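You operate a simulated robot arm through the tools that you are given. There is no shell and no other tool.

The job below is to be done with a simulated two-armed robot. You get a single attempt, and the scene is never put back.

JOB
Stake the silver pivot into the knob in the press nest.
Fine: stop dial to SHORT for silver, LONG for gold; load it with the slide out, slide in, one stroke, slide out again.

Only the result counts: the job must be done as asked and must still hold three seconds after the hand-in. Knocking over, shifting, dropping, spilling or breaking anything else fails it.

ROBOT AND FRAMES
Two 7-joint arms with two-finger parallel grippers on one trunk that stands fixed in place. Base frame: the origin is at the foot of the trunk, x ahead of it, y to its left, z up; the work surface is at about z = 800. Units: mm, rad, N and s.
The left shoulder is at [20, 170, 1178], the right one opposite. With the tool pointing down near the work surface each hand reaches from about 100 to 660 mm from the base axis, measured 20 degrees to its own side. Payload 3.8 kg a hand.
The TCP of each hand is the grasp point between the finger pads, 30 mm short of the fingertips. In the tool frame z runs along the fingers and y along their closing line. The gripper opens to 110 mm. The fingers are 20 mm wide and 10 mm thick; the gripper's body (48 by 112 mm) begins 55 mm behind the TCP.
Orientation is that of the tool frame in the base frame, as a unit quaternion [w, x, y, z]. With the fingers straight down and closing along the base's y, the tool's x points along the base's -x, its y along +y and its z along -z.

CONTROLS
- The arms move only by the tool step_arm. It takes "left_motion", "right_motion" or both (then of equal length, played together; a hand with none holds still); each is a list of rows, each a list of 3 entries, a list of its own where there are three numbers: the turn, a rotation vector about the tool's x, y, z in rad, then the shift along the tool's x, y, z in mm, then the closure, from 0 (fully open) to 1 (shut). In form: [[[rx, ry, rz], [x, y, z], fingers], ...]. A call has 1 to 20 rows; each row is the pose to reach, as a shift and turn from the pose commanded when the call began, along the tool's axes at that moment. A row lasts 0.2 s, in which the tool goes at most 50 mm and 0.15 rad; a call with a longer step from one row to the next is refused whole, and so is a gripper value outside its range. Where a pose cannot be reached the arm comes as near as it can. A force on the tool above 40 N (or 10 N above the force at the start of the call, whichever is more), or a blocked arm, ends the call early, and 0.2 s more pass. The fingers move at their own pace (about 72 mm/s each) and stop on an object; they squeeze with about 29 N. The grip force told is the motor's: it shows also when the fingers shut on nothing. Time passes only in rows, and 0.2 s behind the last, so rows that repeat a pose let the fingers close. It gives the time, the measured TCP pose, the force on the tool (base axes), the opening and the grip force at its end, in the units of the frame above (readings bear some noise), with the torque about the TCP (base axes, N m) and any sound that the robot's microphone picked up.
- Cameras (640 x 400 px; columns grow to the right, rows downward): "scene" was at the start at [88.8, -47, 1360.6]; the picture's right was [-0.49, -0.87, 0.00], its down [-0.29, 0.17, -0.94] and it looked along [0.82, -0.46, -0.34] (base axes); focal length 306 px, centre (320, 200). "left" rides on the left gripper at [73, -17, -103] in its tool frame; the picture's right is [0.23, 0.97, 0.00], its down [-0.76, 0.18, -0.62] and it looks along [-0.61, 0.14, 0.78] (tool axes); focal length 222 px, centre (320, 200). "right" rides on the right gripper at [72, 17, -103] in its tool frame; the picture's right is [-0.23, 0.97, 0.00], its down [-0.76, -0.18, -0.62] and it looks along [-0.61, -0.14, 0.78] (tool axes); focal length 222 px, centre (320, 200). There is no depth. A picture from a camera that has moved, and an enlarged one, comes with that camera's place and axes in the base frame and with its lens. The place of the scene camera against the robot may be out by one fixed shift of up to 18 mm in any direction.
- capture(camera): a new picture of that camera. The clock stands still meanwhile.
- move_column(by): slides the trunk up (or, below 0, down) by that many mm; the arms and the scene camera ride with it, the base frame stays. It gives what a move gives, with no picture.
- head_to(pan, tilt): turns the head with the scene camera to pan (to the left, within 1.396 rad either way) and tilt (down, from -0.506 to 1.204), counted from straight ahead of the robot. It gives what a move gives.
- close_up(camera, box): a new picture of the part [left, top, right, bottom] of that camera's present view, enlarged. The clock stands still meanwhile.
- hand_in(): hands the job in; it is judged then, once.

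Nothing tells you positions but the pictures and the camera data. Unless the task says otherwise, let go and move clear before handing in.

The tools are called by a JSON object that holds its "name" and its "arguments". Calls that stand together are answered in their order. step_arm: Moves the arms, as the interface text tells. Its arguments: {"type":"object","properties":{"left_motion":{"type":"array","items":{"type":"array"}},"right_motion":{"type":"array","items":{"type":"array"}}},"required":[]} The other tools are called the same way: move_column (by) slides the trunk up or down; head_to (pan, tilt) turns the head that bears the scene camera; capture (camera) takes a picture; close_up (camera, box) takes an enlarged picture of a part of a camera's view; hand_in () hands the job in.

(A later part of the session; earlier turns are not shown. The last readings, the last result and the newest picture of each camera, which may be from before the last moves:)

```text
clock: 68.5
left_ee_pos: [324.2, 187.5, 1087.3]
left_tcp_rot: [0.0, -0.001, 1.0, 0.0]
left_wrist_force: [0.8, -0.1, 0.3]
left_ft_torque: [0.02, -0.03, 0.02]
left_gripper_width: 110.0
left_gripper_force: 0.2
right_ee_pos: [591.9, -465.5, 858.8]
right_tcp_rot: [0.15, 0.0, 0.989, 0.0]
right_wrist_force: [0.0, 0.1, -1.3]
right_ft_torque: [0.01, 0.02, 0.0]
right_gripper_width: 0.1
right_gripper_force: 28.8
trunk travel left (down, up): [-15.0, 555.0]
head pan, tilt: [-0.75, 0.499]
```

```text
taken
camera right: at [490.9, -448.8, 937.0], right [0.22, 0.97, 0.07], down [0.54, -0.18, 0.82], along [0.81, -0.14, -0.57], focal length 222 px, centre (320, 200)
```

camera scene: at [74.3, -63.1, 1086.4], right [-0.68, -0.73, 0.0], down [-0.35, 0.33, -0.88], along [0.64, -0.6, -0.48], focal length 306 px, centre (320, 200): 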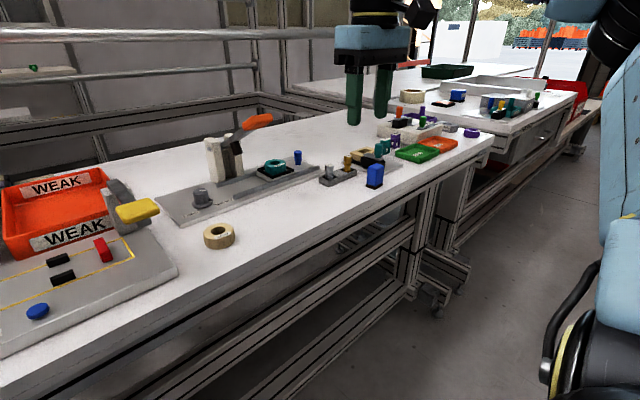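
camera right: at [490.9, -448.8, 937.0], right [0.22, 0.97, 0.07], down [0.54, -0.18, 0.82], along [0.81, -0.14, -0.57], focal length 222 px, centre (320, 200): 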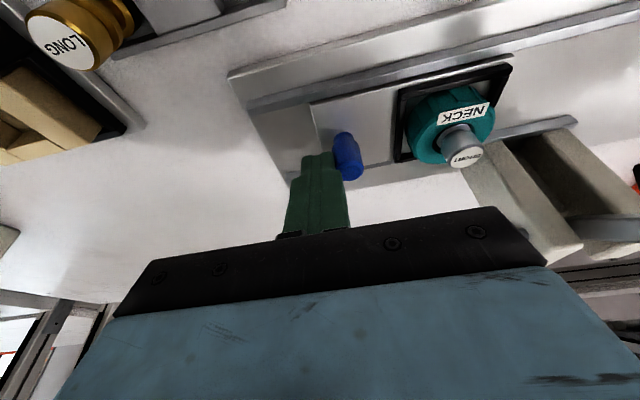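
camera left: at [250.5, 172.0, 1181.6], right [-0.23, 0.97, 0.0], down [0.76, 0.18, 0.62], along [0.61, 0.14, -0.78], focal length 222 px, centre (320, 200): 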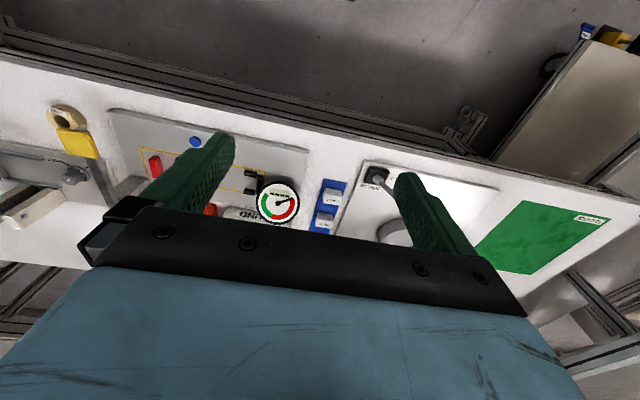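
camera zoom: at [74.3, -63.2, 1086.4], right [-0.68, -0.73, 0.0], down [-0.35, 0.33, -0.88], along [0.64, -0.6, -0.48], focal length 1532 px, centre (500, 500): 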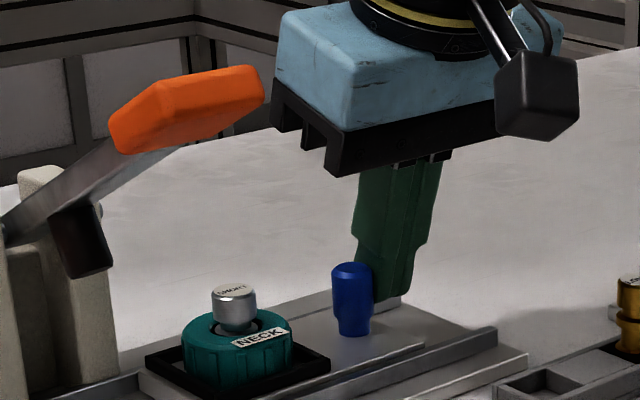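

The slide is moving freely with the pivot upright. Continuing the push.

{"name": "step_arm", "arguments": {"right_motion": [[[0, 0, 0], [0, 6, 0], 1], [[0, 0, 0], [0, 12, 0], 1], [[0, 0, 0], [0, 18, 0], 1], [[0, 0, 0], [0, 24, 0], 1], [[0, 0, 0], [0, 30, 0], 1], [[0, 0, 0], [0, 36, 0], 1], [[0, 0, 0], [0, 42, 0], 1], [[0, 0, 0], [0, 45, 0], 1]]}}

{"name": "close_up", "arguments": {"camera": "scene", "box": [190, 100, 318, 180]}}

{"name": "capture", "arguments": {"camera": "right"}}

```text
clock: 70.3
left_ee_pos: [324.1, 186.5, 1086.9]
left_tcp_rot: [0.001, -0.001, 1.0, 0.0]
left_wrist_force: [-0.2, -0.4, 0.5]
left_ft_torque: [0.02, 0.0, 0.0]
left_gripper_width: 110.4
left_gripper_force: 0.1
right_ee_pos: [590.9, -420.4, 858.5]
right_tcp_rot: [0.151, 0.0, 0.988, -0.001]
right_wrist_force: [0.1, 0.0, 0.8]
right_ft_torque: [0.0, -0.02, -0.03]
right_gripper_width: 0.1
right_gripper_force: 29.0
trunk travel left (down, up): [-15.0, 555.0]
head pan, tilt: [-0.75, 0.499]
```

```text
5.00 times, centred on (254, 140) of scene
camera zoom: at [74.3, -63.2, 1086.4], right [-0.68, -0.73, 0.0], down [-0.35, 0.33, -0.88], along [0.64, -0.6, -0.48], focal length 1532 px, centre (650, 500)
```

zoom: 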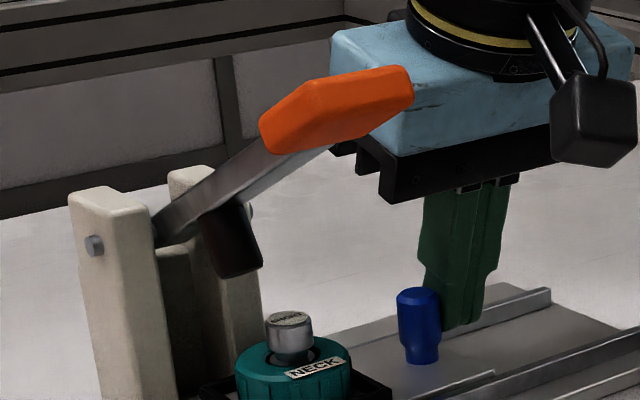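

```text
taken
camera right: at [490.5, -404.2, 936.2], right [0.22, 0.97, 0.07], down [0.54, -0.18, 0.82], along [0.81, -0.14, -0.57], focal length 222 px, centre (320, 200)
```

right: 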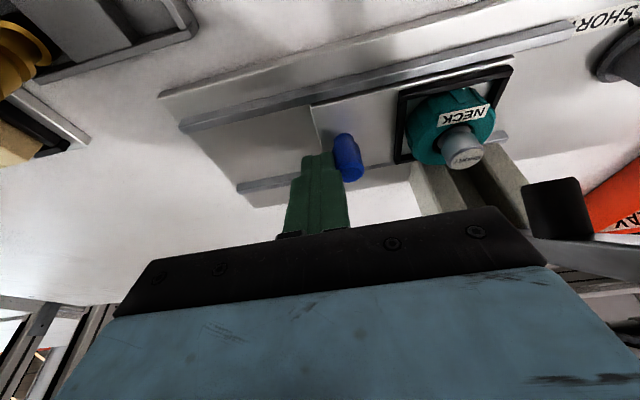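

About 20 mm to go to sit under the ram. Pushing 15 mm more and checking.

{"name": "step_arm", "arguments": {"right_motion": [[[0, 0, 0], [0, 4, 0], 1], [[0, 0, 0], [0, 8, 0], 1], [[0, 0, 0], [0, 12, 0], 1], [[0, 0, 0], [0, 15, 0], 1], [[0, 0, 0], [0, 15, 0], 1]]}}

{"name": "close_up", "arguments": {"camera": "scene", "box": [190, 100, 318, 180]}}

{"name": "close_up", "arguments": {"camera": "right", "box": [300, 40, 620, 240]}}

```text
clock: 71.5
left_ee_pos: [324.3, 187.6, 1086.5]
left_tcp_rot: [0.0, -0.001, 1.0, 0.0]
left_wrist_force: [0.2, 1.0, -0.4]
left_ft_torque: [0.03, -0.01, 0.0]
left_gripper_width: 110.1
left_gripper_force: 0.1
right_ee_pos: [590.4, -405.4, 858.4]
right_tcp_rot: [0.15, 0.0, 0.989, 0.0]
right_wrist_force: [-0.5, 0.0, 0.6]
right_ft_torque: [-0.03, 0.04, -0.01]
right_gripper_width: 0.1
right_gripper_force: 28.7
trunk travel left (down, up): [-15.0, 555.0]
head pan, tilt: [-0.75, 0.499]
```

```text
5.00 times, centred on (254, 140) of scene
camera zoom: at [74.2, -63.2, 1086.4], right [-0.68, -0.73, 0.0], down [-0.35, 0.33, -0.88], along [0.64, -0.6, -0.48], focal length 1532 px, centre (650, 500)
```

zoom: 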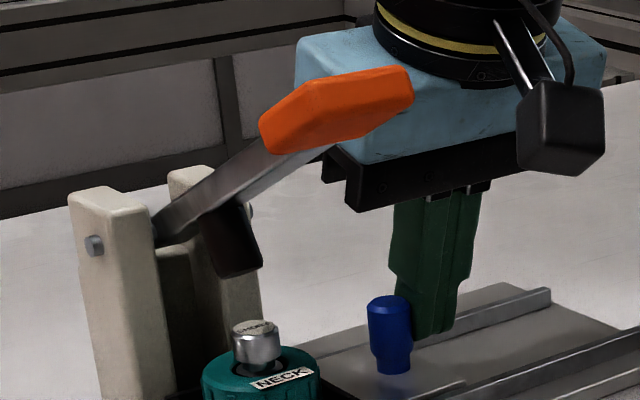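

```text
2.00 times, centred on (460, 140) of right
camera zoom: at [490.4, -389.6, 936.3], right [0.22, 0.97, 0.07], down [0.54, -0.18, 0.82], along [0.81, -0.14, -0.57], focal length 444 px, centre (40, 320)
```

zoom: 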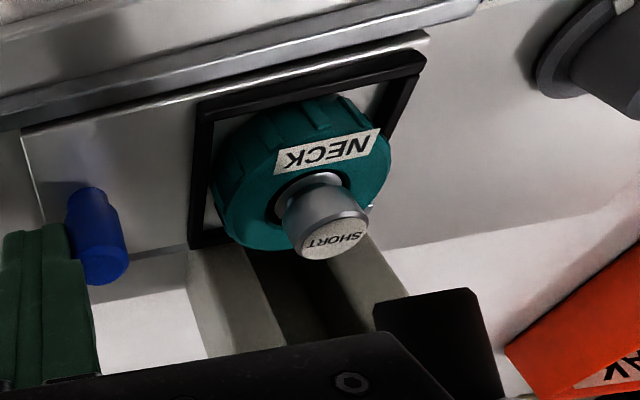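

Still free. Continuing in small steps toward a hard stop.

{"name": "step_arm", "arguments": {"right_motion": [[[0, 0, 0], [0, 2, 0], 1], [[0, 0, 0], [0, 4, 0], 1], [[0, 0, 0], [0, 6, 0], 1], [[0, 0, 0], [0, 8, 0], 1], [[0, 0, 0], [0, 10, 0], 1]]}}

{"name": "close_up", "arguments": {"camera": "scene", "box": [190, 100, 318, 180]}}

{"name": "close_up", "arguments": {"camera": "right", "box": [300, 40, 620, 240]}}

```text
clock: 72.7
left_ee_pos: [322.4, 184.5, 1086.6]
left_tcp_rot: [0.0, -0.001, 1.0, 0.0]
left_wrist_force: [0.0, 0.6, 0.6]
left_ft_torque: [-0.02, -0.02, 0.01]
left_gripper_width: 110.0
left_gripper_force: 0.0
right_ee_pos: [590.7, -399.5, 858.7]
right_tcp_rot: [0.15, 0.001, 0.989, -0.001]
right_wrist_force: [-1.4, -18.5, 1.4]
right_ft_torque: [-0.31, -0.01, -0.01]
right_gripper_width: 0.1
right_gripper_force: 29.1
trunk travel left (down, up): [-15.0, 555.0]
head pan, tilt: [-0.75, 0.499]
```

```text
5.00 times, centred on (254, 140) of scene
camera zoom: at [74.0, -64.6, 1086.3], right [-0.68, -0.73, 0.0], down [-0.35, 0.33, -0.88], along [0.64, -0.6, -0.48], focal length 1532 px, centre (650, 500)
```

zoom: 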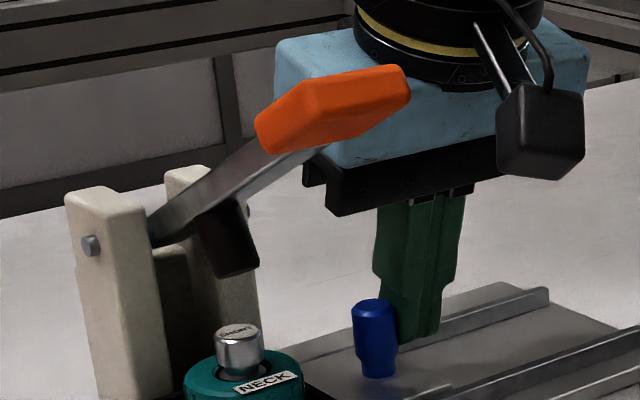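

```text
2.00 times, centred on (460, 140) of right
camera zoom: at [490.5, -382.4, 936.1], right [0.22, 0.97, 0.07], down [0.54, -0.18, 0.82], along [0.81, -0.15, -0.57], focal length 444 px, centre (40, 320)
```

zoom: 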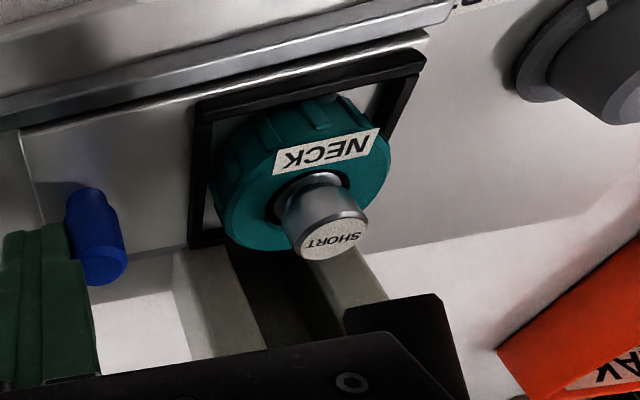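

The slide reached its hard stop (18 N). Backing off in -y and lifting clear.

{"name": "step_arm", "arguments": {"right_motion": [[[0, 0, 0], [0, -10, 0], 1], [[0, 0, 0], [0, -35, 0], 1], [[0, 0, 0], [-11.8, -60, -38.2], 1], [[0, 0, 0], [-23.6, -60, -76.4], 1], [[0, 0, 0], [-38.4, -60, -124.2], 1], [[0, 0, 0], [-38.4, -60, -124.2], 1]]}}

{"name": "close_up", "arguments": {"camera": "scene", "box": [170, 90, 298, 170]}}

{"name": "capture", "arguments": {"camera": "right"}}

```text
clock: 74.1
left_ee_pos: [324.4, 187.4, 1086.5]
left_tcp_rot: [-0.001, -0.001, 1.0, 0.0]
left_wrist_force: [0.3, 0.5, 0.7]
left_ft_torque: [-0.02, 0.01, 0.01]
left_gripper_width: 110.0
left_gripper_force: 0.0
right_ee_pos: [591.9, -454.2, 987.1]
right_tcp_rot: [0.15, 0.0, 0.989, 0.001]
right_wrist_force: [0.4, 0.5, 1.1]
right_ft_torque: [0.0, -0.01, -0.02]
right_gripper_width: 0.0
right_gripper_force: 28.3
trunk travel left (down, up): [-15.0, 555.0]
head pan, tilt: [-0.75, 0.499]
```

```text
5.00 times, centred on (234, 130) of scene
camera zoom: at [74.2, -63.0, 1086.4], right [-0.68, -0.73, 0.0], down [-0.35, 0.33, -0.88], along [0.64, -0.6, -0.48], focal length 1532 px, centre (750, 550)
```

zoom: 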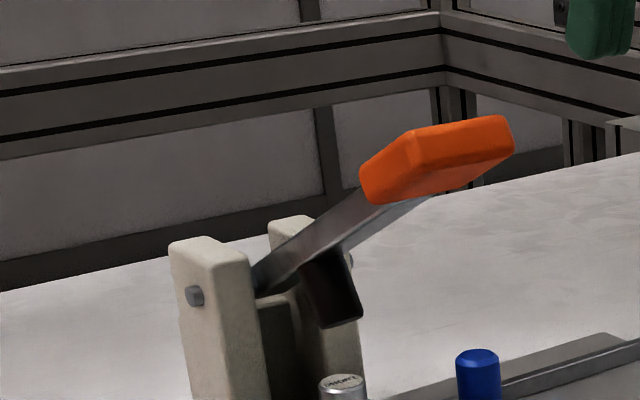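

```text
taken
camera right: at [491.6, -438.5, 1065.0], right [0.22, 0.97, 0.07], down [0.54, -0.18, 0.82], along [0.81, -0.14, -0.57], focal length 222 px, centre (320, 200)
```

right: 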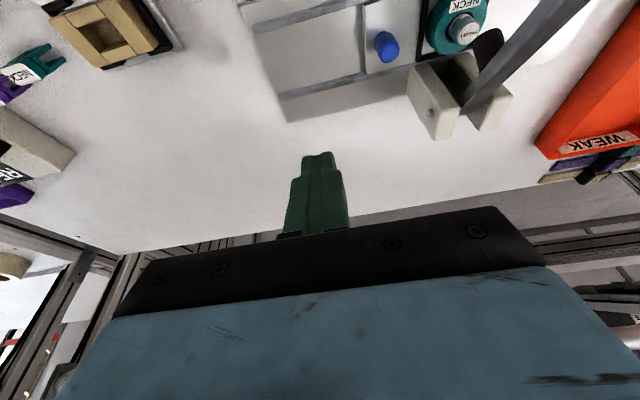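

The nest is now under the ram. Next the stroke: I'll move above the orange handle (≈(505, -320, 957)) with a vertical tool and closed fingers.

{"name": "step_arm", "arguments": {"right_motion": [[[0, 0.1, 0], [13.5, 0, -40.8], 1], [[0, 0.2, 0], [39.6, 0, -75], 1], [[0, 0.3, 0], [72.1, 30, -88.3], 1], [[0, 0.3, 0], [72.1, 75, -88.3], 1], [[0, 0.3, 0], [72.1, 115, -88.3], 1], [[0, 0.3, 0], [72.1, 134, -88.3], 1], [[0, 0.3, 0], [72.1, 134, -88.3], 1]]}}

{"name": "capture", "arguments": {"camera": "right"}}

{"name": "capture", "arguments": {"camera": "scene"}}

```text
clock: 75.7
left_ee_pos: [322.5, 187.6, 1086.6]
left_tcp_rot: [0.0, -0.001, 1.0, 0.0]
left_wrist_force: [-0.1, -0.1, 0.3]
left_ft_torque: [-0.01, 0.02, -0.05]
left_gripper_width: 109.8
left_gripper_force: 0.1
right_ee_pos: [493.5, -321.3, 1049.0]
right_tcp_rot: [0.002, 0.0, 1.0, 0.0]
right_wrist_force: [0.3, 0.4, 0.3]
right_ft_torque: [-0.02, 0.01, 0.0]
right_gripper_width: 0.0
right_gripper_force: 29.7
right hand out of reach, approached as far as the arm can: row 1, 2
trunk travel left (down, up): [-15.0, 555.0]
head pan, tilt: [-0.75, 0.499]
```

```text
taken
camera right: at [421.4, -305.1, 1153.9], right [0.23, 0.97, 0.0], down [0.76, -0.18, 0.63], along [0.61, -0.14, -0.78], focal length 222 px, centre (320, 200)
```

right: 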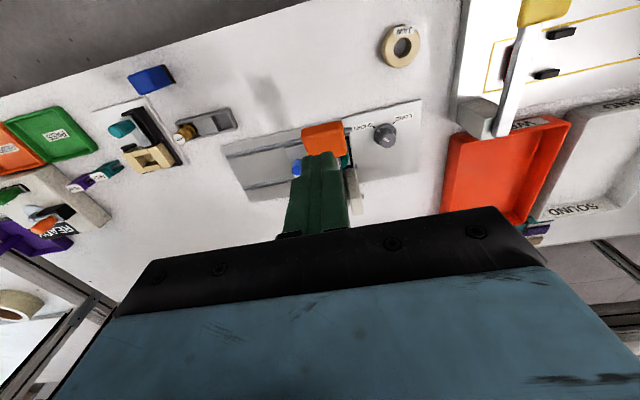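

```text
taken
camera scene: at [74.2, -63.1, 1086.4], right [-0.68, -0.73, 0.0], down [-0.35, 0.33, -0.88], along [0.64, -0.6, -0.48], focal length 306 px, centre (320, 200)
```

scene: 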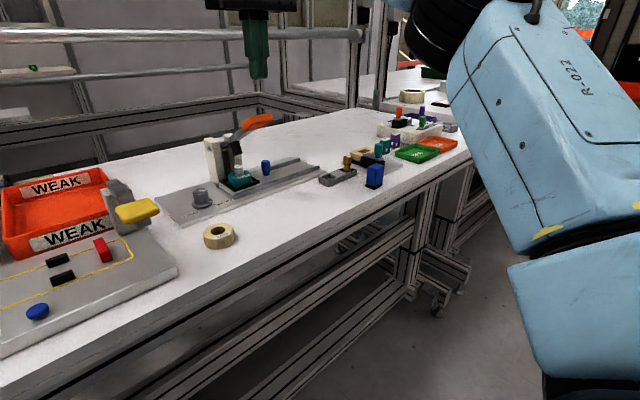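

The fingertips are above the handle. A close-up from the scene camera to check alignment before pressing.

{"name": "close_up", "arguments": {"camera": "scene", "box": [190, 50, 318, 190]}}

{"name": "close_up", "arguments": {"camera": "right", "box": [272, 110, 400, 190]}}

```text
2.86 times, centred on (254, 120) of scene
camera zoom: at [74.2, -63.1, 1086.4], right [-0.68, -0.73, 0.0], down [-0.35, 0.33, -0.88], along [0.64, -0.6, -0.48], focal length 875 px, centre (509, 429)
```

zoom: 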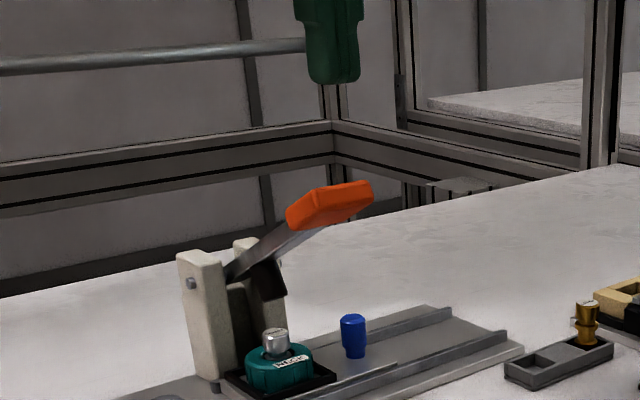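

```text
5.00 times, centred on (336, 150) of right
camera zoom: at [421.4, -305.1, 1153.9], right [0.23, 0.97, 0.0], down [0.76, -0.18, 0.63], along [0.61, -0.14, -0.78], focal length 1111 px, centre (240, 450)
```

zoom: 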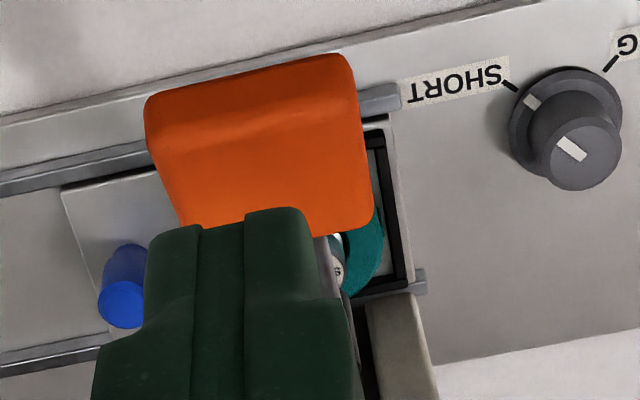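

Handle top surface centre ≈ (501, -320). I'll shift 6.5 mm forward, descend to contact and begin a smooth downward press.

{"name": "step_arm", "arguments": {"right_motion": [[[0, 0, 0], [-6.5, 0.8, 20], 1], [[0, 0, 0], [-6.5, 0.8, 42], 1], [[0, 0, 0], [-6.5, 0.8, 50], 1], [[0, 0, 0], [-6.5, 0.8, 55], 1], [[0, 0, 0], [-6.5, 0.8, 60], 1], [[0, 0, 0], [-6.5, 0.8, 65], 1], [[0, 0, 0], [-6.5, 0.8, 70], 1]]}}

{"name": "close_up", "arguments": {"camera": "scene", "box": [190, 90, 318, 170]}}

```text
clock: 77.3
left_ee_pos: [323.5, 187.5, 1087.0]
left_tcp_rot: [0.0, 0.0, 1.0, 0.0]
left_wrist_force: [-0.3, -0.2, -0.6]
left_ft_torque: [0.0, -0.01, -0.01]
left_gripper_width: 109.9
left_gripper_force: 0.1
right_ee_pos: [502.3, -321.5, 981.7]
right_tcp_rot: [0.001, 0.0, 1.0, 0.0]
right_wrist_force: [0.3, 0.6, 2.0]
right_ft_torque: [0.01, -0.01, 0.02]
right_gripper_width: 0.0
right_gripper_force: 29.0
trunk travel left (down, up): [-15.0, 555.0]
head pan, tilt: [-0.75, 0.499]
```

```text
5.00 times, centred on (254, 130) of scene
camera zoom: at [74.2, -63.1, 1086.4], right [-0.68, -0.73, 0.0], down [-0.35, 0.33, -0.88], along [0.64, -0.6, -0.48], focal length 1532 px, centre (650, 550)
```

zoom: 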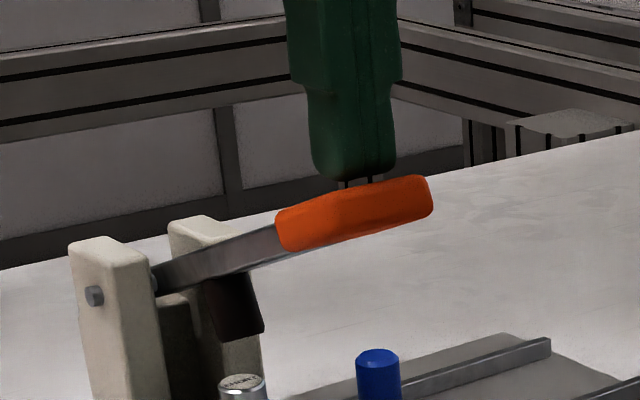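

The lever is going down smoothly with little force. Continuing the same stroke to the stop.

{"name": "step_arm", "arguments": {"right_motion": [[[0, 0, 0], [0, 0, 5], 1], [[0, 0, 0], [0, 0, 10], 1], [[0, 0, 0], [0, 0, 15], 1], [[0, 0, 0], [0, 0, 20], 1], [[0, 0, 0], [0, 0, 25], 1], [[0, 0, 0], [0, 0, 30], 1], [[0, 0, 0], [0, 0, 35], 1]]}}

{"name": "close_up", "arguments": {"camera": "scene", "box": [190, 90, 318, 170]}}

```text
clock: 78.9
left_ee_pos: [323.2, 186.7, 1087.5]
left_tcp_rot: [-0.001, -0.001, 1.0, 0.0]
left_wrist_force: [0.2, -0.4, 0.0]
left_ft_torque: [-0.01, 0.01, -0.03]
left_gripper_width: 110.0
left_gripper_force: 0.1
right_ee_pos: [502.2, -320.8, 946.4]
right_tcp_rot: [0.002, 0.0, 1.0, 0.001]
right_wrist_force: [0.0, 0.8, 4.2]
right_ft_torque: [0.03, 0.03, 0.02]
right_gripper_width: 0.0
right_gripper_force: 28.6
trunk travel left (down, up): [-15.0, 555.0]
head pan, tilt: [-0.75, 0.499]
```

```text
5.00 times, centred on (254, 130) of scene
camera zoom: at [74.0, -63.0, 1086.4], right [-0.68, -0.73, 0.0], down [-0.35, 0.33, -0.88], along [0.64, -0.6, -0.48], focal length 1532 px, centre (650, 550)
```

zoom: 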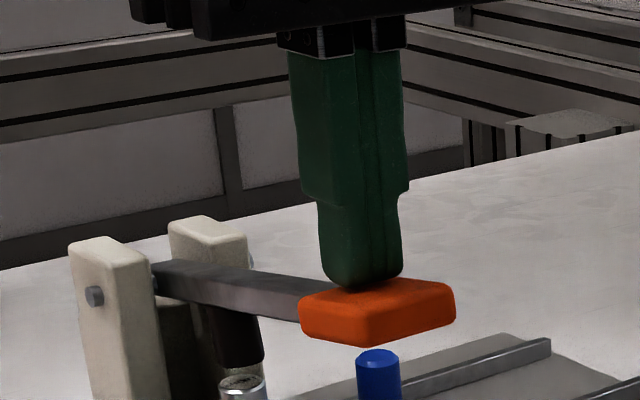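

The ram is nearly on the pivot. Continuing down until the stop loads up.

{"name": "step_arm", "arguments": {"right_motion": [[[0, 0, 0], [0, 0, 4], 1], [[0, 0, 0], [0, 0, 8], 1], [[0, 0, 0], [0, 0, 12], 1], [[0, 0, 0], [0, 0, 16], 1], [[0, 0, 0], [0, 0, 20], 1], [[0, 0, 0], [0, 0, 24], 1], [[0, 0, 0], [0, 0, 28], 1], [[0, 0, 0], [0, 0, 32], 1]]}}

{"name": "close_up", "arguments": {"camera": "scene", "box": [190, 100, 318, 180]}}

```text
clock: 80.7
left_ee_pos: [322.1, 187.7, 1086.2]
left_tcp_rot: [0.001, -0.001, 1.0, 0.0]
left_wrist_force: [0.1, 0.1, -0.2]
left_ft_torque: [-0.01, -0.01, 0.04]
left_gripper_width: 110.0
left_gripper_force: 0.0
right_ee_pos: [501.6, -320.9, 923.1]
right_tcp_rot: [0.009, 0.0, 1.0, 0.0]
right_wrist_force: [-6.9, -2.9, 12.3]
right_ft_torque: [-0.09, 0.32, 0.04]
right_gripper_width: 0.0
right_gripper_force: 29.3
trunk travel left (down, up): [-15.0, 555.0]
head pan, tilt: [-0.75, 0.499]
stopped in row 8 (right hand): the force on the tool passed its limit at 45 N (the readings are from after the stop); the commanded pose is now the measured one
```

```text
5.00 times, centred on (254, 140) of scene
camera zoom: at [72.9, -62.8, 1086.4], right [-0.68, -0.73, 0.0], down [-0.35, 0.33, -0.88], along [0.64, -0.6, -0.48], focal length 1532 px, centre (650, 500)
```

zoom: 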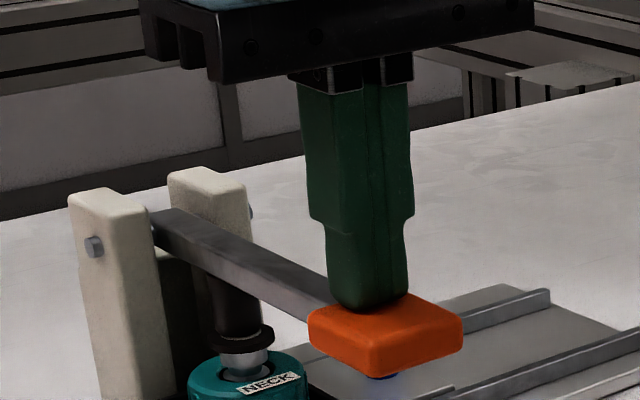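

The press reached 45 N. I'll look closely at the ram, pivot and stop to see whether the stroke has bottomed.

{"name": "close_up", "arguments": {"camera": "scene", "box": [220, 150, 268, 180]}}

{"name": "capture", "arguments": {"camera": "right"}}

{"name": "capture", "arguments": {"camera": "left"}}

```text
13.33 times, centred on (244, 165) of scene
camera zoom: at [72.9, -62.8, 1086.4], right [-0.68, -0.73, 0.0], down [-0.35, 0.33, -0.88], along [0.64, -0.6, -0.48], focal length 4085 px, centre (1333, 667)
```

zoom: 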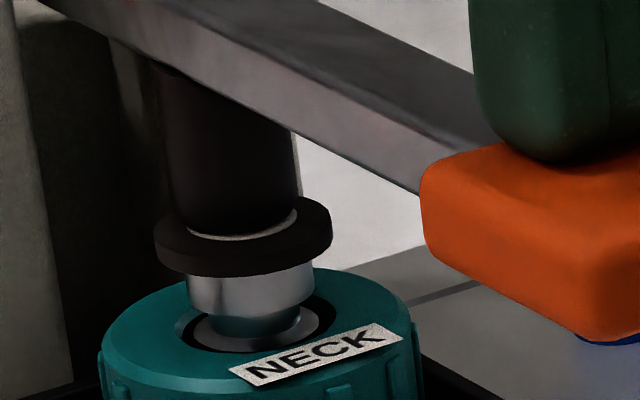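

```text
taken
camera right: at [426.6, -304.7, 1025.8], right [0.23, 0.97, 0.0], down [0.75, -0.18, 0.64], along [0.62, -0.14, -0.77], focal length 222 px, centre (320, 200)
```

right: 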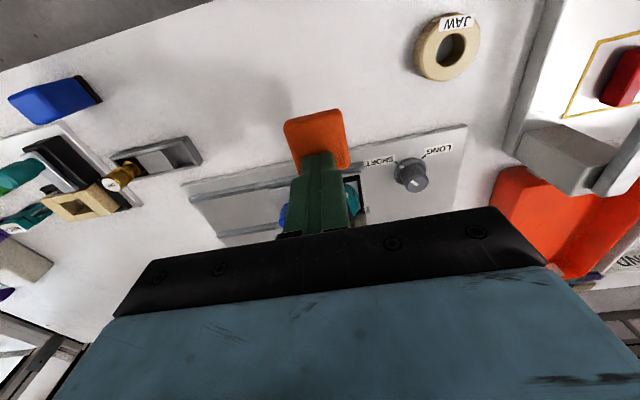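

```text
taken
camera left: at [249.6, 171.7, 1189.7], right [-0.23, 0.97, 0.0], down [0.76, 0.18, 0.62], along [0.61, 0.14, -0.78], focal length 222 px, centre (320, 200)
```

left: 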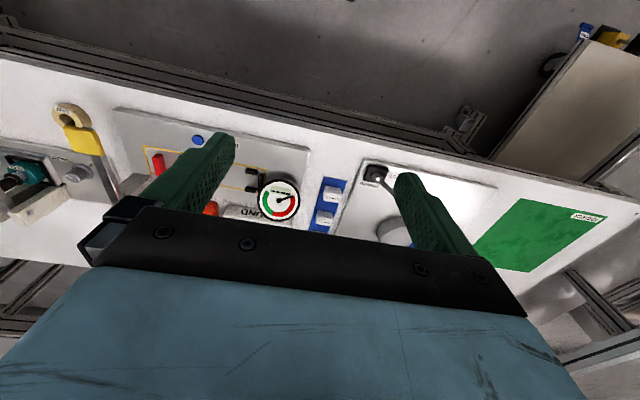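

A dark flared collar now shows at the pivot's top under the ram, suggesting it is staked. I'll press once more without lifting, to confirm the lever is at a hard stop.

{"name": "step_arm", "arguments": {"right_motion": [[[0, 0, 0], [0, 0, 1.5], 1], [[0, 0, 0], [0, 0, 3], 1], [[0, 0, 0], [0, 0, 4.5], 1], [[0, 0, 0], [0, 0, 4.5], 1]]}}

{"name": "close_up", "arguments": {"camera": "scene", "box": [220, 150, 268, 180]}}

```text
clock: 81.5
left_ee_pos: [322.6, 187.0, 1086.2]
left_tcp_rot: [0.001, -0.001, 1.0, -0.001]
left_wrist_force: [0.6, 0.0, 0.5]
left_ft_torque: [-0.01, -0.01, -0.04]
left_gripper_width: 110.4
left_gripper_force: 0.1
right_ee_pos: [502.4, -322.5, 922.4]
right_tcp_rot: [0.014, 0.0, 1.0, 0.0]
right_wrist_force: [-6.5, -1.2, 14.3]
right_ft_torque: [-0.02, 0.33, 0.05]
right_gripper_width: 0.0
right_gripper_force: 29.0
trunk travel left (down, up): [-15.0, 555.0]
head pan, tilt: [-0.75, 0.499]
stopped in row 3 (right hand): the force on the tool passed its limit at 42 N (the readings are from after the stop); the commanded pose is now the measured one
```

```text
13.33 times, centred on (244, 165) of scene
camera zoom: at [72.8, -62.7, 1086.4], right [-0.68, -0.73, 0.0], down [-0.35, 0.33, -0.88], along [0.64, -0.6, -0.48], focal length 4085 px, centre (1333, 667)
```

zoom: 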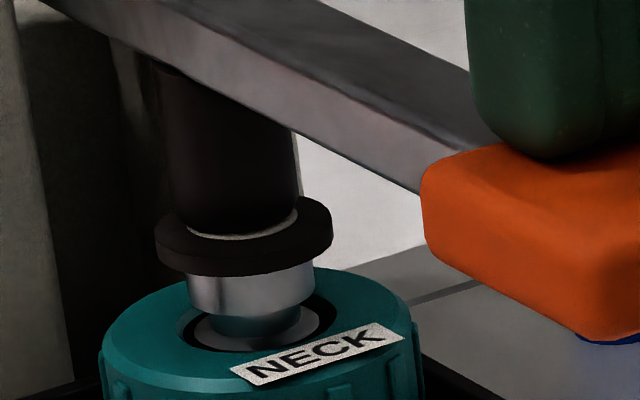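

The lever is rigid at its stop, so the stroke is complete. Raising slowly and letting the lever follow.

{"name": "step_arm", "arguments": {"right_motion": [[[0, 0, 0], [0, 0, -4], 1], [[0, 0, 0], [0, 0, -10], 1], [[0, 0, 0], [0, 0, -16], 1], [[0, 0, 0], [0, 0, -22], 1], [[0, 0, 0], [0, 0, -28], 1], [[0, 0, 0], [0, 0, -34], 1], [[0, 0, 0], [0, 0, -40], 1], [[0, 0, 0], [0, 0, -46], 1], [[0, 0, 0], [0, 0, -52], 1], [[0, 0, 0], [0, 0, -58], 1], [[0, 0, 0], [0, 0, -64], 1], [[0, 0, 0], [0, 0, -70], 1], [[0, 0, 0], [0, 0, -78], 1], [[0, 0, 0], [0, 0, -90], 1]]}}

{"name": "close_up", "arguments": {"camera": "scene", "box": [180, 90, 308, 170]}}

{"name": "close_up", "arguments": {"camera": "scene", "box": [220, 145, 276, 180]}}

```text
clock: 84.5
left_ee_pos: [324.3, 186.7, 1087.0]
left_tcp_rot: [0.0, 0.0, 1.0, 0.001]
left_wrist_force: [-0.4, 0.2, -0.6]
left_ft_torque: [-0.04, 0.01, 0.0]
left_gripper_width: 110.1
left_gripper_force: 0.0
right_ee_pos: [501.6, -320.6, 1009.8]
right_tcp_rot: [0.011, 0.001, 1.0, 0.001]
right_wrist_force: [-0.5, -0.3, -0.7]
right_ft_torque: [0.01, -0.01, 0.0]
right_gripper_width: 0.0
right_gripper_force: 28.6
trunk travel left (down, up): [-15.0, 555.0]
head pan, tilt: [-0.75, 0.499]
```

```text
5.00 times, centred on (244, 130) of scene
camera zoom: at [74.2, -63.1, 1086.4], right [-0.68, -0.73, 0.0], down [-0.35, 0.33, -0.88], along [0.64, -0.6, -0.48], focal length 1532 px, centre (700, 550)
```

zoom: 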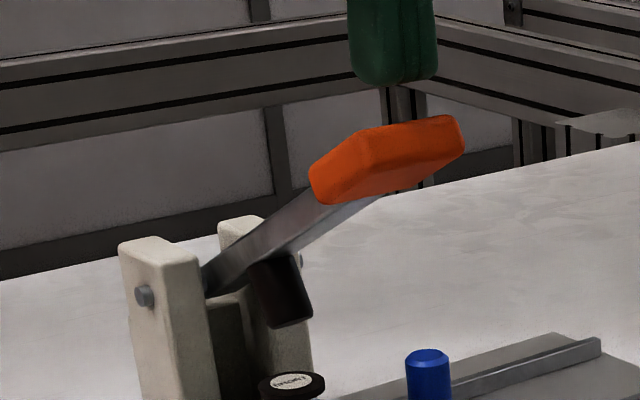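

```text
11.43 times, centred on (248, 162) of scene
camera zoom: at [74.2, -63.1, 1086.4], right [-0.68, -0.73, 0.0], down [-0.35, 0.33, -0.88], along [0.64, -0.6, -0.48], focal length 3501 px, centre (1143, 629)
```

zoom: 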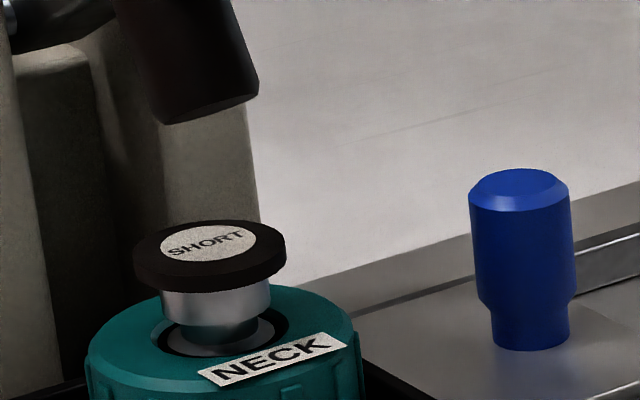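

The pivot now has a flared collar—staked—and the lever sprang back up. Now to slide out: I'll open to 70 mm, move over the slide knob (now ≈(599, -380)) so the +y finger can drop into the gap between knob and nest.

{"name": "step_arm", "arguments": {"right_motion": [[[0, 0, 0], [10, 0, -20], 0.36], [[0, 0, 0], [10, -45, -20], 0.36], [[0, 0, 0], [10, -83, -20], 0.36], [[0, 0, 0], [10, -83, -20], 0.36], [[0, -0.1, 0], [-20, -83, -4.6], 0.36], [[0, -0.2, 0], [-54.6, -83, 21.2], 0.36], [[0, -0.278, 0], [-88, -83, 47], 0.36], [[0, -0.278, 0], [-88, -83, 47], 0.36]]}}

{"name": "capture", "arguments": {"camera": "right"}}

{"name": "close_up", "arguments": {"camera": "scene", "box": [180, 90, 308, 170]}}

```text
clock: 86.2
left_ee_pos: [324.3, 188.1, 1087.0]
left_tcp_rot: [0.0, -0.001, 1.0, 0.0]
left_wrist_force: [0.2, -0.2, 0.1]
left_ft_torque: [0.0, 0.02, 0.02]
left_gripper_width: 110.0
left_gripper_force: 0.0
right_ee_pos: [590.8, -406.1, 966.1]
right_tcp_rot: [0.151, 0.002, 0.988, 0.0]
right_wrist_force: [-0.6, -0.3, 0.9]
right_ft_torque: [0.01, -0.01, -0.01]
right_gripper_width: 70.5
right_gripper_force: 0.3
trunk travel left (down, up): [-15.0, 555.0]
head pan, tilt: [-0.75, 0.499]
```

```text
taken
camera right: at [489.2, -389.0, 1043.2], right [0.22, 0.97, 0.07], down [0.54, -0.18, 0.82], along [0.81, -0.14, -0.56], focal length 222 px, centre (320, 200)
```

right: 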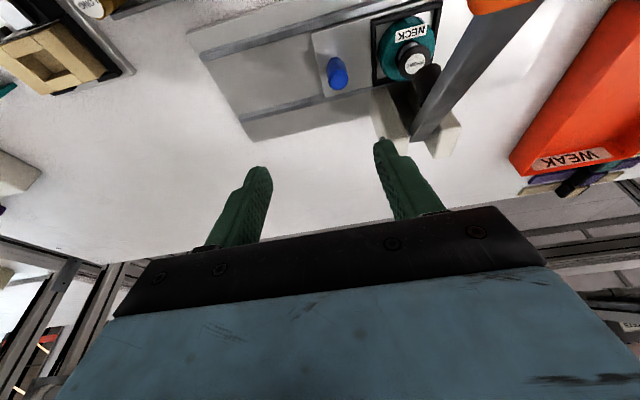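

```text
5.00 times, centred on (244, 130) of scene
camera zoom: at [74.4, -63.2, 1086.4], right [-0.68, -0.73, 0.0], down [-0.35, 0.33, -0.88], along [0.64, -0.6, -0.48], focal length 1532 px, centre (700, 550)
```

zoom: 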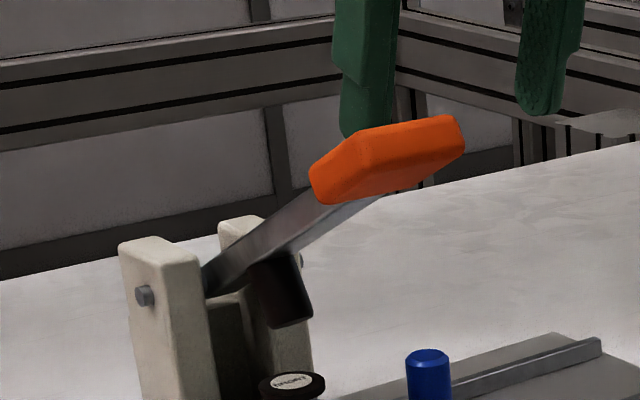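

Refining the slide knob position from this view.

{"name": "close_up", "arguments": {"camera": "right", "box": [290, 5, 450, 105]}}

```text
4.00 times, centred on (370, 55) of right
camera zoom: at [489.2, -389.0, 1043.2], right [0.22, 0.97, 0.07], down [0.54, -0.18, 0.82], along [0.81, -0.14, -0.56], focal length 888 px, centre (120, 780)
```

zoom: 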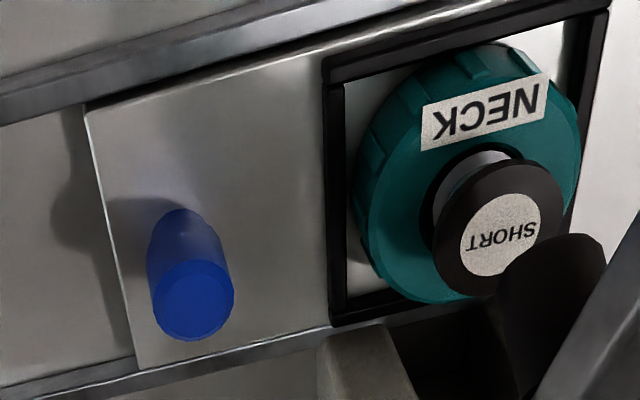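

Knob at ≈(596, -382.6), gap to the nest frame y -374…-348. Lowering to just above knob height with the +y finger aimed at the gap.

{"name": "step_arm", "arguments": {"right_motion": [[[0, 0, 0], [8.9, 4, 28.7], 0.36], [[0, 0, 0], [17.7, 4, 57.3], 0.36], [[0, 0, 0], [22.5, 4, 72.6], 0.36], [[0, 0, 0], [22.5, 4, 72.6], 0.36]]}}

{"name": "capture", "arguments": {"camera": "right"}}

{"name": "close_up", "arguments": {"camera": "scene", "box": [190, 100, 318, 180]}}

```text
clock: 87.2
left_ee_pos: [325.1, 188.2, 1086.9]
left_tcp_rot: [0.0, -0.002, 1.0, 0.0]
left_wrist_force: [-0.2, 0.3, 0.6]
left_ft_torque: [-0.01, 0.01, 0.03]
left_gripper_width: 109.7
left_gripper_force: 0.1
right_ee_pos: [589.6, -401.5, 889.1]
right_tcp_rot: [0.15, 0.001, 0.989, 0.0]
right_wrist_force: [-0.6, -0.7, 0.4]
right_ft_torque: [-0.03, 0.01, 0.01]
right_gripper_width: 70.6
right_gripper_force: 0.1
trunk travel left (down, up): [-15.0, 555.0]
head pan, tilt: [-0.75, 0.499]
```

```text
taken
camera right: at [490.0, -385.3, 966.8], right [0.22, 0.97, 0.07], down [0.54, -0.18, 0.82], along [0.81, -0.14, -0.57], focal length 222 px, centre (320, 200)
```

right: 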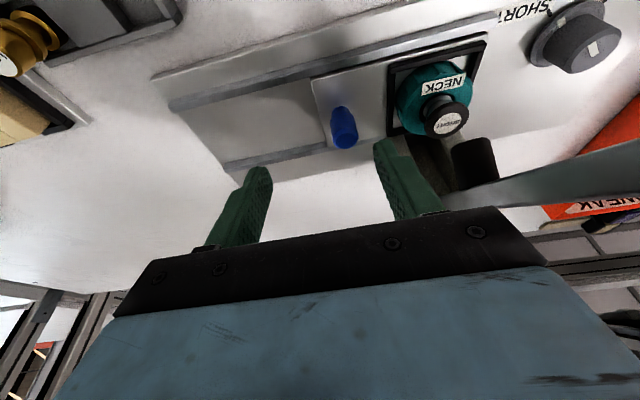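

```text
5.00 times, centred on (254, 140) of scene
camera zoom: at [74.2, -63.2, 1086.4], right [-0.68, -0.73, 0.0], down [-0.35, 0.33, -0.88], along [0.64, -0.6, -0.48], focal length 1532 px, centre (650, 500)
```

zoom: 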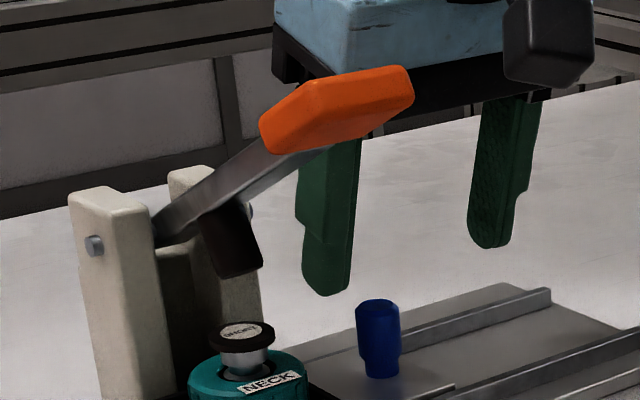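

The +y finger is lined up with the gap. Lowering the last 29 mm.

{"name": "step_arm", "arguments": {"right_motion": [[[0, 0, 0], [3, 0, 9.6], 0.36], [[0, 0, 0], [5.9, 0, 19.1], 0.36], [[0, 0, 0], [8.6, 0, 27.7], 0.36], [[0, 0, 0], [8.6, 0, 27.7], 0.36]]}}

{"name": "capture", "arguments": {"camera": "right"}}

{"name": "close_up", "arguments": {"camera": "scene", "box": [190, 100, 318, 180]}}

```text
clock: 88.2
left_ee_pos: [324.4, 188.5, 1085.3]
left_tcp_rot: [0.001, -0.001, 1.0, 0.0]
left_wrist_force: [0.2, -0.7, 0.4]
left_ft_torque: [-0.05, -0.01, -0.02]
left_gripper_width: 110.1
left_gripper_force: 0.1
right_ee_pos: [590.5, -401.1, 858.5]
right_tcp_rot: [0.15, 0.001, 0.989, 0.0]
right_wrist_force: [0.2, 0.1, -0.1]
right_ft_torque: [0.0, 0.0, 0.02]
right_gripper_width: 70.7
right_gripper_force: 0.1
trunk travel left (down, up): [-15.0, 555.0]
head pan, tilt: [-0.75, 0.499]
```

```text
taken
camera right: at [489.8, -384.6, 937.5], right [0.22, 0.97, 0.07], down [0.54, -0.18, 0.82], along [0.81, -0.14, -0.57], focal length 222 px, centre (320, 200)
```

right: 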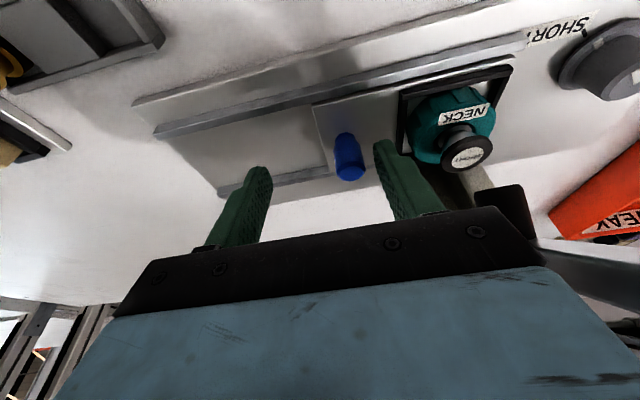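

```text
5.00 times, centred on (254, 140) of scene
camera zoom: at [74.2, -63.2, 1086.4], right [-0.68, -0.73, 0.0], down [-0.35, 0.33, -0.88], along [0.64, -0.6, -0.48], focal length 1532 px, centre (650, 500)
```

zoom: 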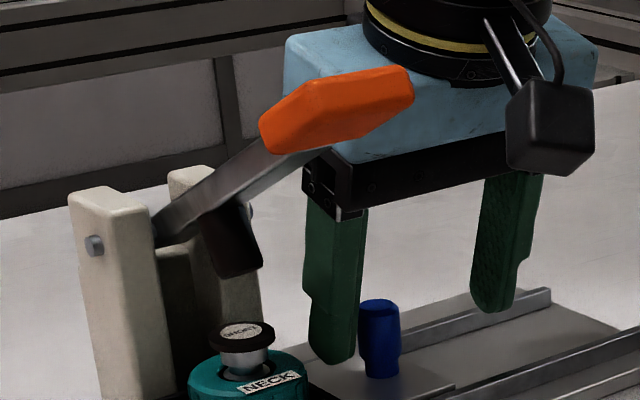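

The finger is in the gap beside the knob. Pulling the slide out slowly in -y.

{"name": "step_arm", "arguments": {"right_motion": [[[0, 0, 0], [0, -6, 0], 0.36], [[0, 0, 0], [0, -12, 0], 0.36], [[0, 0, 0], [0, -18, 0], 0.36], [[0, 0, 0], [0, -24, 0], 0.36], [[0, 0, 0], [0, -30, 0], 0.36], [[0, 0, 0], [0, -36, 0], 0.36], [[0, 0, 0], [0, -42, 0], 0.36], [[0, 0, 0], [0, -48, 0], 0.36], [[0, 0, 0], [0, -54, 0], 0.36], [[0, 0, 0], [0, -60, 0], 0.36], [[0, 0, 0], [0, -66, 0], 0.36], [[0, 0, 0], [0, -72, 0], 0.36]]}}

{"name": "close_up", "arguments": {"camera": "scene", "box": [200, 100, 328, 180]}}

{"name": "capture", "arguments": {"camera": "right"}}

```text
clock: 90.8
left_ee_pos: [322.4, 187.8, 1088.0]
left_tcp_rot: [0.0, -0.001, 1.0, 0.0]
left_wrist_force: [-0.7, 0.0, -0.1]
left_ft_torque: [-0.03, 0.02, 0.0]
left_gripper_width: 110.0
left_gripper_force: 0.1
right_ee_pos: [590.7, -474.7, 859.6]
right_tcp_rot: [0.151, 0.001, 0.989, 0.0]
right_wrist_force: [0.4, -0.5, 0.5]
right_ft_torque: [0.03, 0.0, -0.04]
right_gripper_width: 70.6
right_gripper_force: 0.2
trunk travel left (down, up): [-15.0, 555.0]
head pan, tilt: [-0.75, 0.499]
```

```text
5.00 times, centred on (264, 140) of scene
camera zoom: at [74.3, -63.1, 1086.4], right [-0.68, -0.73, 0.0], down [-0.35, 0.33, -0.88], along [0.64, -0.6, -0.48], focal length 1532 px, centre (600, 500)
```

zoom: 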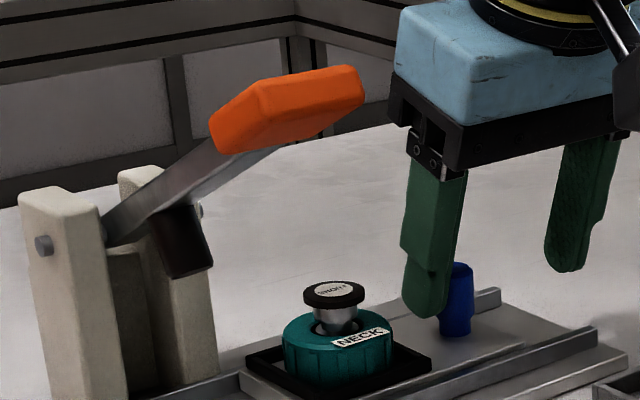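

```text
taken
camera right: at [490.0, -457.0, 937.8], right [0.22, 0.97, 0.07], down [0.54, -0.18, 0.82], along [0.81, -0.14, -0.57], focal length 222 px, centre (320, 200)
```

right: 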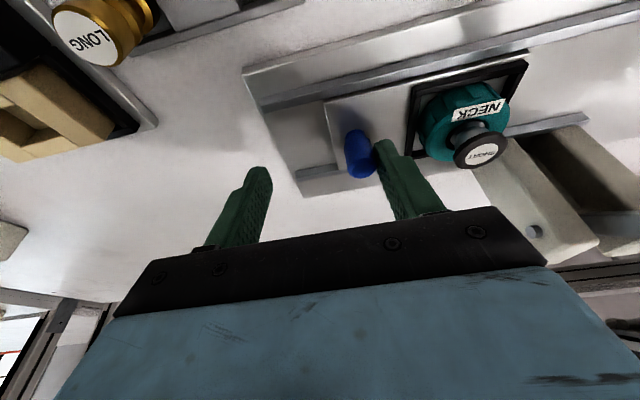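

The slide is nearly out. Finishing slowly to the out-stop.

{"name": "step_arm", "arguments": {"right_motion": [[[0, 0, 0], [0, -4, 0], 0.36], [[0, 0, 0], [0, -8, 0], 0.36], [[0, 0, 0], [0, -12, 0], 0.36], [[0, 0, 0], [0, -15, 0], 0.36], [[0, 0, 0], [0, -18, 0], 0.36], [[0, 0, 0], [0, -20, 0], 0.36]]}}

{"name": "close_up", "arguments": {"camera": "scene", "box": [200, 100, 328, 180]}}

```text
clock: 92.2
left_ee_pos: [324.5, 187.4, 1087.9]
left_tcp_rot: [0.0, 0.0, 1.0, 0.0]
left_wrist_force: [-0.1, -0.7, -0.1]
left_ft_torque: [0.01, 0.01, 0.03]
left_gripper_width: 110.0
left_gripper_force: 0.1
right_ee_pos: [590.1, -491.4, 859.8]
right_tcp_rot: [0.151, 0.001, 0.989, -0.001]
right_wrist_force: [0.0, 1.7, -0.4]
right_ft_torque: [-0.01, 0.0, 0.01]
right_gripper_width: 70.6
right_gripper_force: 0.2
trunk travel left (down, up): [-15.0, 555.0]
head pan, tilt: [-0.75, 0.499]
```

```text
5.00 times, centred on (264, 140) of scene
camera zoom: at [74.3, -63.1, 1086.4], right [-0.68, -0.73, 0.0], down [-0.35, 0.33, -0.88], along [0.64, -0.6, -0.48], focal length 1532 px, centre (600, 500)
```

zoom: 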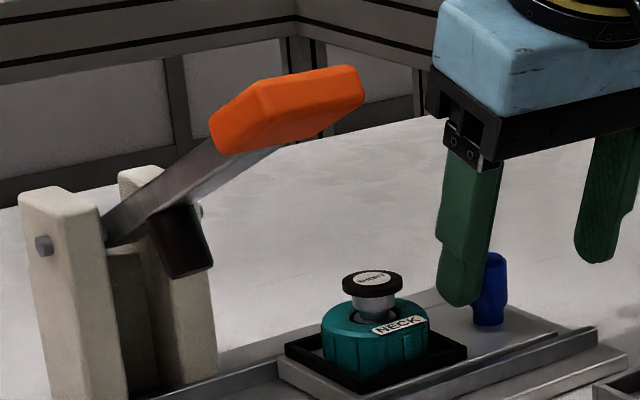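

The slide is back at its original out position. A final 2 mm nudge to make sure it's against the stop, then back off and lift.

{"name": "step_arm", "arguments": {"right_motion": [[[0, 0, 0], [0, -1, 0], 0.36], [[0, 0, 0], [0, -2, 0], 0.36]]}}

{"name": "step_arm", "arguments": {"right_motion": [[[0, 0, 0], [0, 3, 0], 0.36], [[0, 0, 0], [0, 6, 0], 0.36], [[0, 0, 0], [-5.9, 6, -19.1], 0.36], [[0, 0, 0], [-14.8, 6, -47.8], 0.36], [[0, 0, 0], [-26.6, 6, -86], 0.36], [[0, 0, 0], [-26.6, 6, -86], 0.36]]}}

{"name": "capture", "arguments": {"camera": "right"}}

{"name": "close_up", "arguments": {"camera": "scene", "box": [200, 100, 328, 180]}}

```text
clock: 92.8
left_ee_pos: [324.0, 188.4, 1086.9]
left_tcp_rot: [0.0, -0.001, 1.0, 0.0]
left_wrist_force: [-0.3, -0.9, 0.1]
left_ft_torque: [0.0, 0.0, -0.03]
left_gripper_width: 110.1
left_gripper_force: 0.0
right_ee_pos: [590.7, -495.7, 859.1]
right_tcp_rot: [0.15, 0.0, 0.989, 0.0]
right_wrist_force: [-0.6, 3.1, -1.8]
right_ft_torque: [0.04, 0.01, 0.03]
right_gripper_width: 72.1
right_gripper_force: 1.6
trunk travel left (down, up): [-15.0, 555.0]
head pan, tilt: [-0.75, 0.499]
```

```text
clock: 94.2
left_ee_pos: [323.4, 187.6, 1087.1]
left_tcp_rot: [0.0, -0.001, 1.0, 0.001]
left_wrist_force: [0.4, 0.5, -0.3]
left_ft_torque: [-0.01, 0.02, 0.04]
left_gripper_width: 110.2
left_gripper_force: 0.0
right_ee_pos: [591.0, -488.9, 953.0]
right_tcp_rot: [0.15, 0.001, 0.989, 0.0]
right_wrist_force: [-0.3, 0.2, -0.4]
right_ft_torque: [0.01, 0.0, 0.03]
right_gripper_width: 70.3
right_gripper_force: 0.1
trunk travel left (down, up): [-15.0, 555.0]
head pan, tilt: [-0.75, 0.499]
```

```text
taken
camera right: at [490.6, -473.4, 1029.8], right [0.22, 0.97, 0.07], down [0.54, -0.18, 0.82], along [0.81, -0.14, -0.57], focal length 222 px, centre (320, 200)
```

right: 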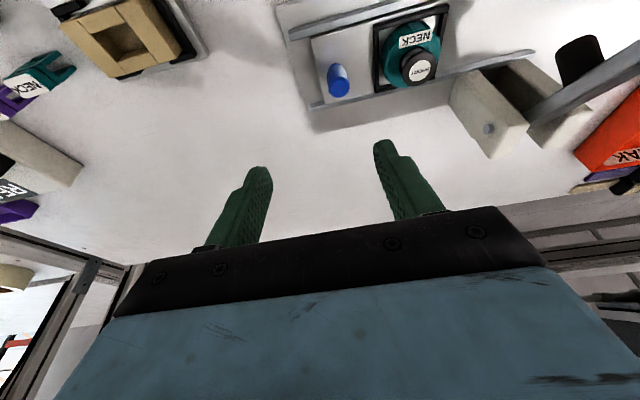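

```text
5.00 times, centred on (264, 140) of scene
camera zoom: at [74.2, -63.1, 1086.4], right [-0.68, -0.73, 0.0], down [-0.35, 0.33, -0.88], along [0.64, -0.6, -0.48], focal length 1532 px, centre (600, 500)
```

zoom: 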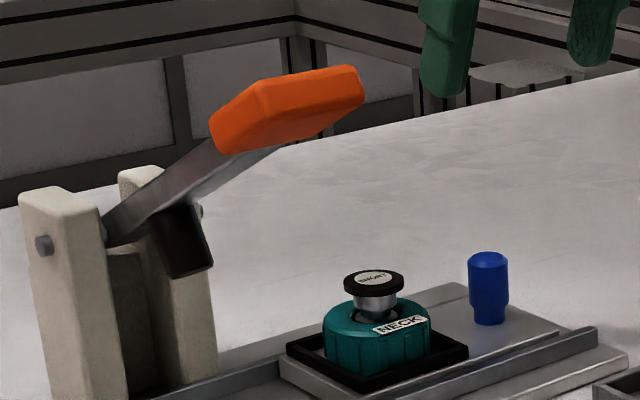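

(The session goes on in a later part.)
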